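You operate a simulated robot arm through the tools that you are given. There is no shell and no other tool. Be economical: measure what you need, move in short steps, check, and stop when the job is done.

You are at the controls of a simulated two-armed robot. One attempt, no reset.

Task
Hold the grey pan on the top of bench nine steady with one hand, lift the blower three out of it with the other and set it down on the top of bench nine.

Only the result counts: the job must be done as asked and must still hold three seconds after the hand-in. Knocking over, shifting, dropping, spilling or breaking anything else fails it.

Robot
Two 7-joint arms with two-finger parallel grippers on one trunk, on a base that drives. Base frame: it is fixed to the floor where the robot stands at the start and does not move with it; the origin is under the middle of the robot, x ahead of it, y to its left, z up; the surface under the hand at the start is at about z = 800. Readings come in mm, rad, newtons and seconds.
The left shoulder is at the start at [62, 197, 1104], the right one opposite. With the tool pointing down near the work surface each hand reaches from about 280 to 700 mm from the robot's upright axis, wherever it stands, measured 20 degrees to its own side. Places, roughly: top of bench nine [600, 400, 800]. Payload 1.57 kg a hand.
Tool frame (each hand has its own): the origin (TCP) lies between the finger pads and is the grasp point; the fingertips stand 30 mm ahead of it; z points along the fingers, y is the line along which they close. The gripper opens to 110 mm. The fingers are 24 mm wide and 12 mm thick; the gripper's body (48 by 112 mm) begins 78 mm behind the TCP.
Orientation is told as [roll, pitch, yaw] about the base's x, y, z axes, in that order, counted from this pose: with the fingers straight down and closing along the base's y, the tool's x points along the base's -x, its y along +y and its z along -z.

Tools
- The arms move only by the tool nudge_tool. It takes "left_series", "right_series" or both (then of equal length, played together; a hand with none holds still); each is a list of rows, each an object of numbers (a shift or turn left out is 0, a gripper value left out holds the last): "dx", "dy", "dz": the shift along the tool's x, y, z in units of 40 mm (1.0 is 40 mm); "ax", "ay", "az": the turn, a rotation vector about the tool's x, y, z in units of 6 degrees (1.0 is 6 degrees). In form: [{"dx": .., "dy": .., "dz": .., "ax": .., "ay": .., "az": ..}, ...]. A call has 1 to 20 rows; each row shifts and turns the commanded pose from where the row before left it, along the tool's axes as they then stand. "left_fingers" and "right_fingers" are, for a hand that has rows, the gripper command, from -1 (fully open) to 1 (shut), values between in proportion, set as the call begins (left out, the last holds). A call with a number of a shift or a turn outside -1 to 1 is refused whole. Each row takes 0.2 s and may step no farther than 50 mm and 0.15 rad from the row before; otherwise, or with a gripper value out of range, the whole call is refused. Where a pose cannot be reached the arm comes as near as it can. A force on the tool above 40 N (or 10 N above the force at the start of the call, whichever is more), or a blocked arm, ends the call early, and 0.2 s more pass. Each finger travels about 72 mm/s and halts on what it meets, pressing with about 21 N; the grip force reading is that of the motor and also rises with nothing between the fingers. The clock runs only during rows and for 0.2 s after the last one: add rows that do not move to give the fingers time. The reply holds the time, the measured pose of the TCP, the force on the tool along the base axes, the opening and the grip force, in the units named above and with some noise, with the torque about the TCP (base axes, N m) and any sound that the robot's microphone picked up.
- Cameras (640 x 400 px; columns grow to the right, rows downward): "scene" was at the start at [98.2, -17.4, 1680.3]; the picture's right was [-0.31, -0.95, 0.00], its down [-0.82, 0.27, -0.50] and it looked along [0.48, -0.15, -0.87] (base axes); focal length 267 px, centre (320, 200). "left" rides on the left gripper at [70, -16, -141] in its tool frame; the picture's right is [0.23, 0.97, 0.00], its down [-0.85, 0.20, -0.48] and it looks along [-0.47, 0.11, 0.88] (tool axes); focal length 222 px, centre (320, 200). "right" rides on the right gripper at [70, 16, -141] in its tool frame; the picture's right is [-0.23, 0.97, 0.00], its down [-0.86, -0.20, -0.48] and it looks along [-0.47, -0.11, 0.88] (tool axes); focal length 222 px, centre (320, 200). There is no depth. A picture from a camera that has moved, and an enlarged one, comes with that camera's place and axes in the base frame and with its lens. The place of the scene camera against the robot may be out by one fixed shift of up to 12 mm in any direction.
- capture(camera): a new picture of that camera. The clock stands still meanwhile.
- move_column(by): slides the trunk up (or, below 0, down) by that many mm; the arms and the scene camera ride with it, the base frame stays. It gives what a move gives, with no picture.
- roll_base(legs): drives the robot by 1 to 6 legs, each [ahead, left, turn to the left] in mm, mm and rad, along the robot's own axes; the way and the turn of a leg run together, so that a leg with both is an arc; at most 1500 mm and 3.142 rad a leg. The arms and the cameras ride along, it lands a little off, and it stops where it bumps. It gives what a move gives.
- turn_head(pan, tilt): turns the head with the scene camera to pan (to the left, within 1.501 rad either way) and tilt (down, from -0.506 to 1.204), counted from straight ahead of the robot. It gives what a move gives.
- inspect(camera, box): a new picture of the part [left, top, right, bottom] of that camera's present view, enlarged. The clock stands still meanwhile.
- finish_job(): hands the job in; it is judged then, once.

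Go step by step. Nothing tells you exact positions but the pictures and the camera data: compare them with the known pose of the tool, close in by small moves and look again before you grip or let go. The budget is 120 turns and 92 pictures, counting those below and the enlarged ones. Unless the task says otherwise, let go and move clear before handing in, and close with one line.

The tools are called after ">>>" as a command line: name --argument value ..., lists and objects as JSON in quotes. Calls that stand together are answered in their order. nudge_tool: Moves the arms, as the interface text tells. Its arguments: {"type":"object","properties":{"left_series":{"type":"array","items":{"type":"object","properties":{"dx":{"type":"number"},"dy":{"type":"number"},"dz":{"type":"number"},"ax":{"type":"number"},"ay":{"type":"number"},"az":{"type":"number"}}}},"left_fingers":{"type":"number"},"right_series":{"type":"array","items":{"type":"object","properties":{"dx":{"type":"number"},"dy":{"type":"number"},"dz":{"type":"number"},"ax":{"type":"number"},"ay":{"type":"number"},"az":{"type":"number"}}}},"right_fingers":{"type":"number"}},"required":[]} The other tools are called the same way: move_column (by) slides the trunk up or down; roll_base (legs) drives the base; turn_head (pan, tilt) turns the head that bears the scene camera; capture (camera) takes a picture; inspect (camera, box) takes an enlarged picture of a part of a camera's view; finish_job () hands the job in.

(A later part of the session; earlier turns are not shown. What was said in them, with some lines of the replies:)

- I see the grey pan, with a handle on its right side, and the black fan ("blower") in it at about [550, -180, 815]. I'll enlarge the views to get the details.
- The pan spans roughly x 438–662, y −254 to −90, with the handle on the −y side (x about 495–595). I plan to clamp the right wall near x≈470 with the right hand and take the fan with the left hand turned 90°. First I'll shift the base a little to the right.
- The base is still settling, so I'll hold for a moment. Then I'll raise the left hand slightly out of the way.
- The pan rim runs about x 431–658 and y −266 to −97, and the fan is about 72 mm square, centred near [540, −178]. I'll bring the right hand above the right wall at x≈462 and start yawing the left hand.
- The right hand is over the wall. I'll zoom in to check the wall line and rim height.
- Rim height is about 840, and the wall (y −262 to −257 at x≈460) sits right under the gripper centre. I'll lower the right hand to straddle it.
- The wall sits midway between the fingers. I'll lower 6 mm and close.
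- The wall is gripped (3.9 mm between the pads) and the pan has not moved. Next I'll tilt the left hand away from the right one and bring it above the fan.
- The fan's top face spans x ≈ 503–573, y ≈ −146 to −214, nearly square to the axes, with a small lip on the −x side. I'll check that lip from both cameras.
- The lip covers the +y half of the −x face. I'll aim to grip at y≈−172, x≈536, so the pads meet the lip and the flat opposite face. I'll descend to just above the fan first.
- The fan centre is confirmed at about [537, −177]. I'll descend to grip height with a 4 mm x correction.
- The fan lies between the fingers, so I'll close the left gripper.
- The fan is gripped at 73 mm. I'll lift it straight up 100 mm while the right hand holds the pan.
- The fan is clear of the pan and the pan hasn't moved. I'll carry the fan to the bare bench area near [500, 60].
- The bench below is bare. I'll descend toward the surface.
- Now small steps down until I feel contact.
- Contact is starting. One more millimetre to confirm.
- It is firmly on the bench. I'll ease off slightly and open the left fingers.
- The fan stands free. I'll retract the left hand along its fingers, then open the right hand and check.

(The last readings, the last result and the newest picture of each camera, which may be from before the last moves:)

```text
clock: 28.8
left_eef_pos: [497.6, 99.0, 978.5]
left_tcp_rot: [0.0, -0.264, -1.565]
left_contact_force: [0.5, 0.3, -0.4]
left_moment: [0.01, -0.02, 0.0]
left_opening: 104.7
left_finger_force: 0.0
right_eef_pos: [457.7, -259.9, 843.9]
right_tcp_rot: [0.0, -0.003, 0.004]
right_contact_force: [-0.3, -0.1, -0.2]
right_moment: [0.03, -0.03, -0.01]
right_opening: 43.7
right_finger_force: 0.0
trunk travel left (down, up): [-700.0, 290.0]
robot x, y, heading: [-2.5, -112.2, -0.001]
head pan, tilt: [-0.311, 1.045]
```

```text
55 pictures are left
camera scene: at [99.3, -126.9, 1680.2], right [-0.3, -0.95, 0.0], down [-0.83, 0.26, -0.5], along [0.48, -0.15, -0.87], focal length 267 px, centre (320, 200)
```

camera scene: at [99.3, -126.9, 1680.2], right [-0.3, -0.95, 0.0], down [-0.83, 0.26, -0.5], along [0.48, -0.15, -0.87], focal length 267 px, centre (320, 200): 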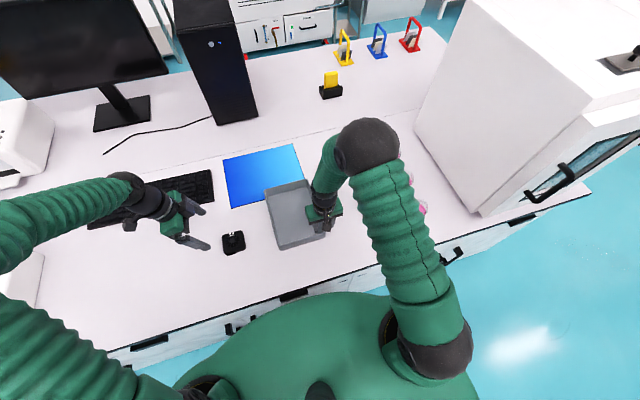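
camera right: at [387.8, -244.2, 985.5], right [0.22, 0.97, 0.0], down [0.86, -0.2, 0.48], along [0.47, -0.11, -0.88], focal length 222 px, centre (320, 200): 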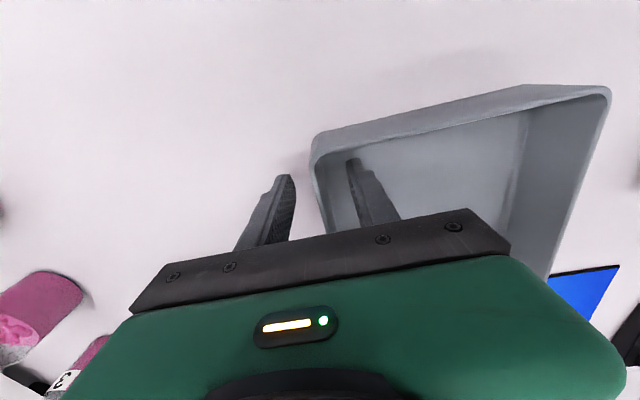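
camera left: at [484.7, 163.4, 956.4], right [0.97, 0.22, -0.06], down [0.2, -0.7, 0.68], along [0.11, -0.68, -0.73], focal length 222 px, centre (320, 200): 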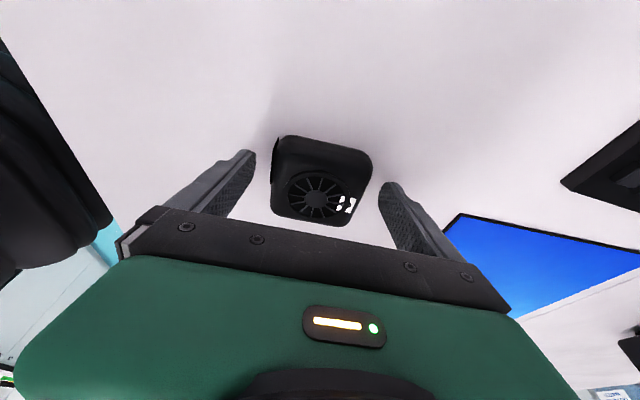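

The fan stands on the bench and the right fingers are clear of the wall. I'll lift the right hand straight up.

>>> nudge_tool --right_series '[{"dz": -0.5}, {"dz": -0.8}, {"dz": -0.8}, {"dz": -0.8}, {"dz": -0.8}, {}, {}]'

>>> inspect --camera "scene" --box '[190, 140, 370, 260]'

```text
clock: 30.4
left_eef_pos: [498.5, 98.1, 979.9]
left_tcp_rot: [0.001, -0.26, -1.565]
left_contact_force: [-0.3, 0.2, 0.0]
left_moment: [-0.01, -0.02, 0.01]
left_opening: 104.3
left_finger_force: 0.0
right_eef_pos: [458.8, -258.4, 990.4]
right_tcp_rot: [-0.001, -0.001, 0.005]
right_contact_force: [0.4, -0.2, 0.1]
right_moment: [-0.01, -0.01, -0.03]
right_opening: 44.3
right_finger_force: 0.0
trunk travel left (down, up): [-700.0, 290.0]
robot x, y, heading: [-2.2, -109.4, -0.001]
head pan, tilt: [-0.311, 1.045]
```

```text
3.33 times, centred on (280, 200) of scene
camera zoom: at [99.3, -127.0, 1680.2], right [-0.3, -0.95, 0.0], down [-0.83, 0.26, -0.5], along [0.48, -0.15, -0.87], focal length 888 px, centre (453, 200)
```

zoom: 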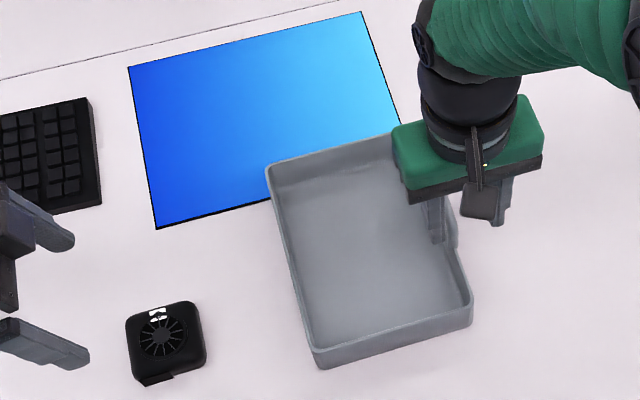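

The fan rests flat on the bench, the pan is where it was, and both hands are clear, so I'm handing in.

>>> finish_job

```text
The job is handed in.
```

I held the grey pan steady with the right hand, lifted the blower out with the left, and set it down on the bare top of bench nine; both hands are clear.
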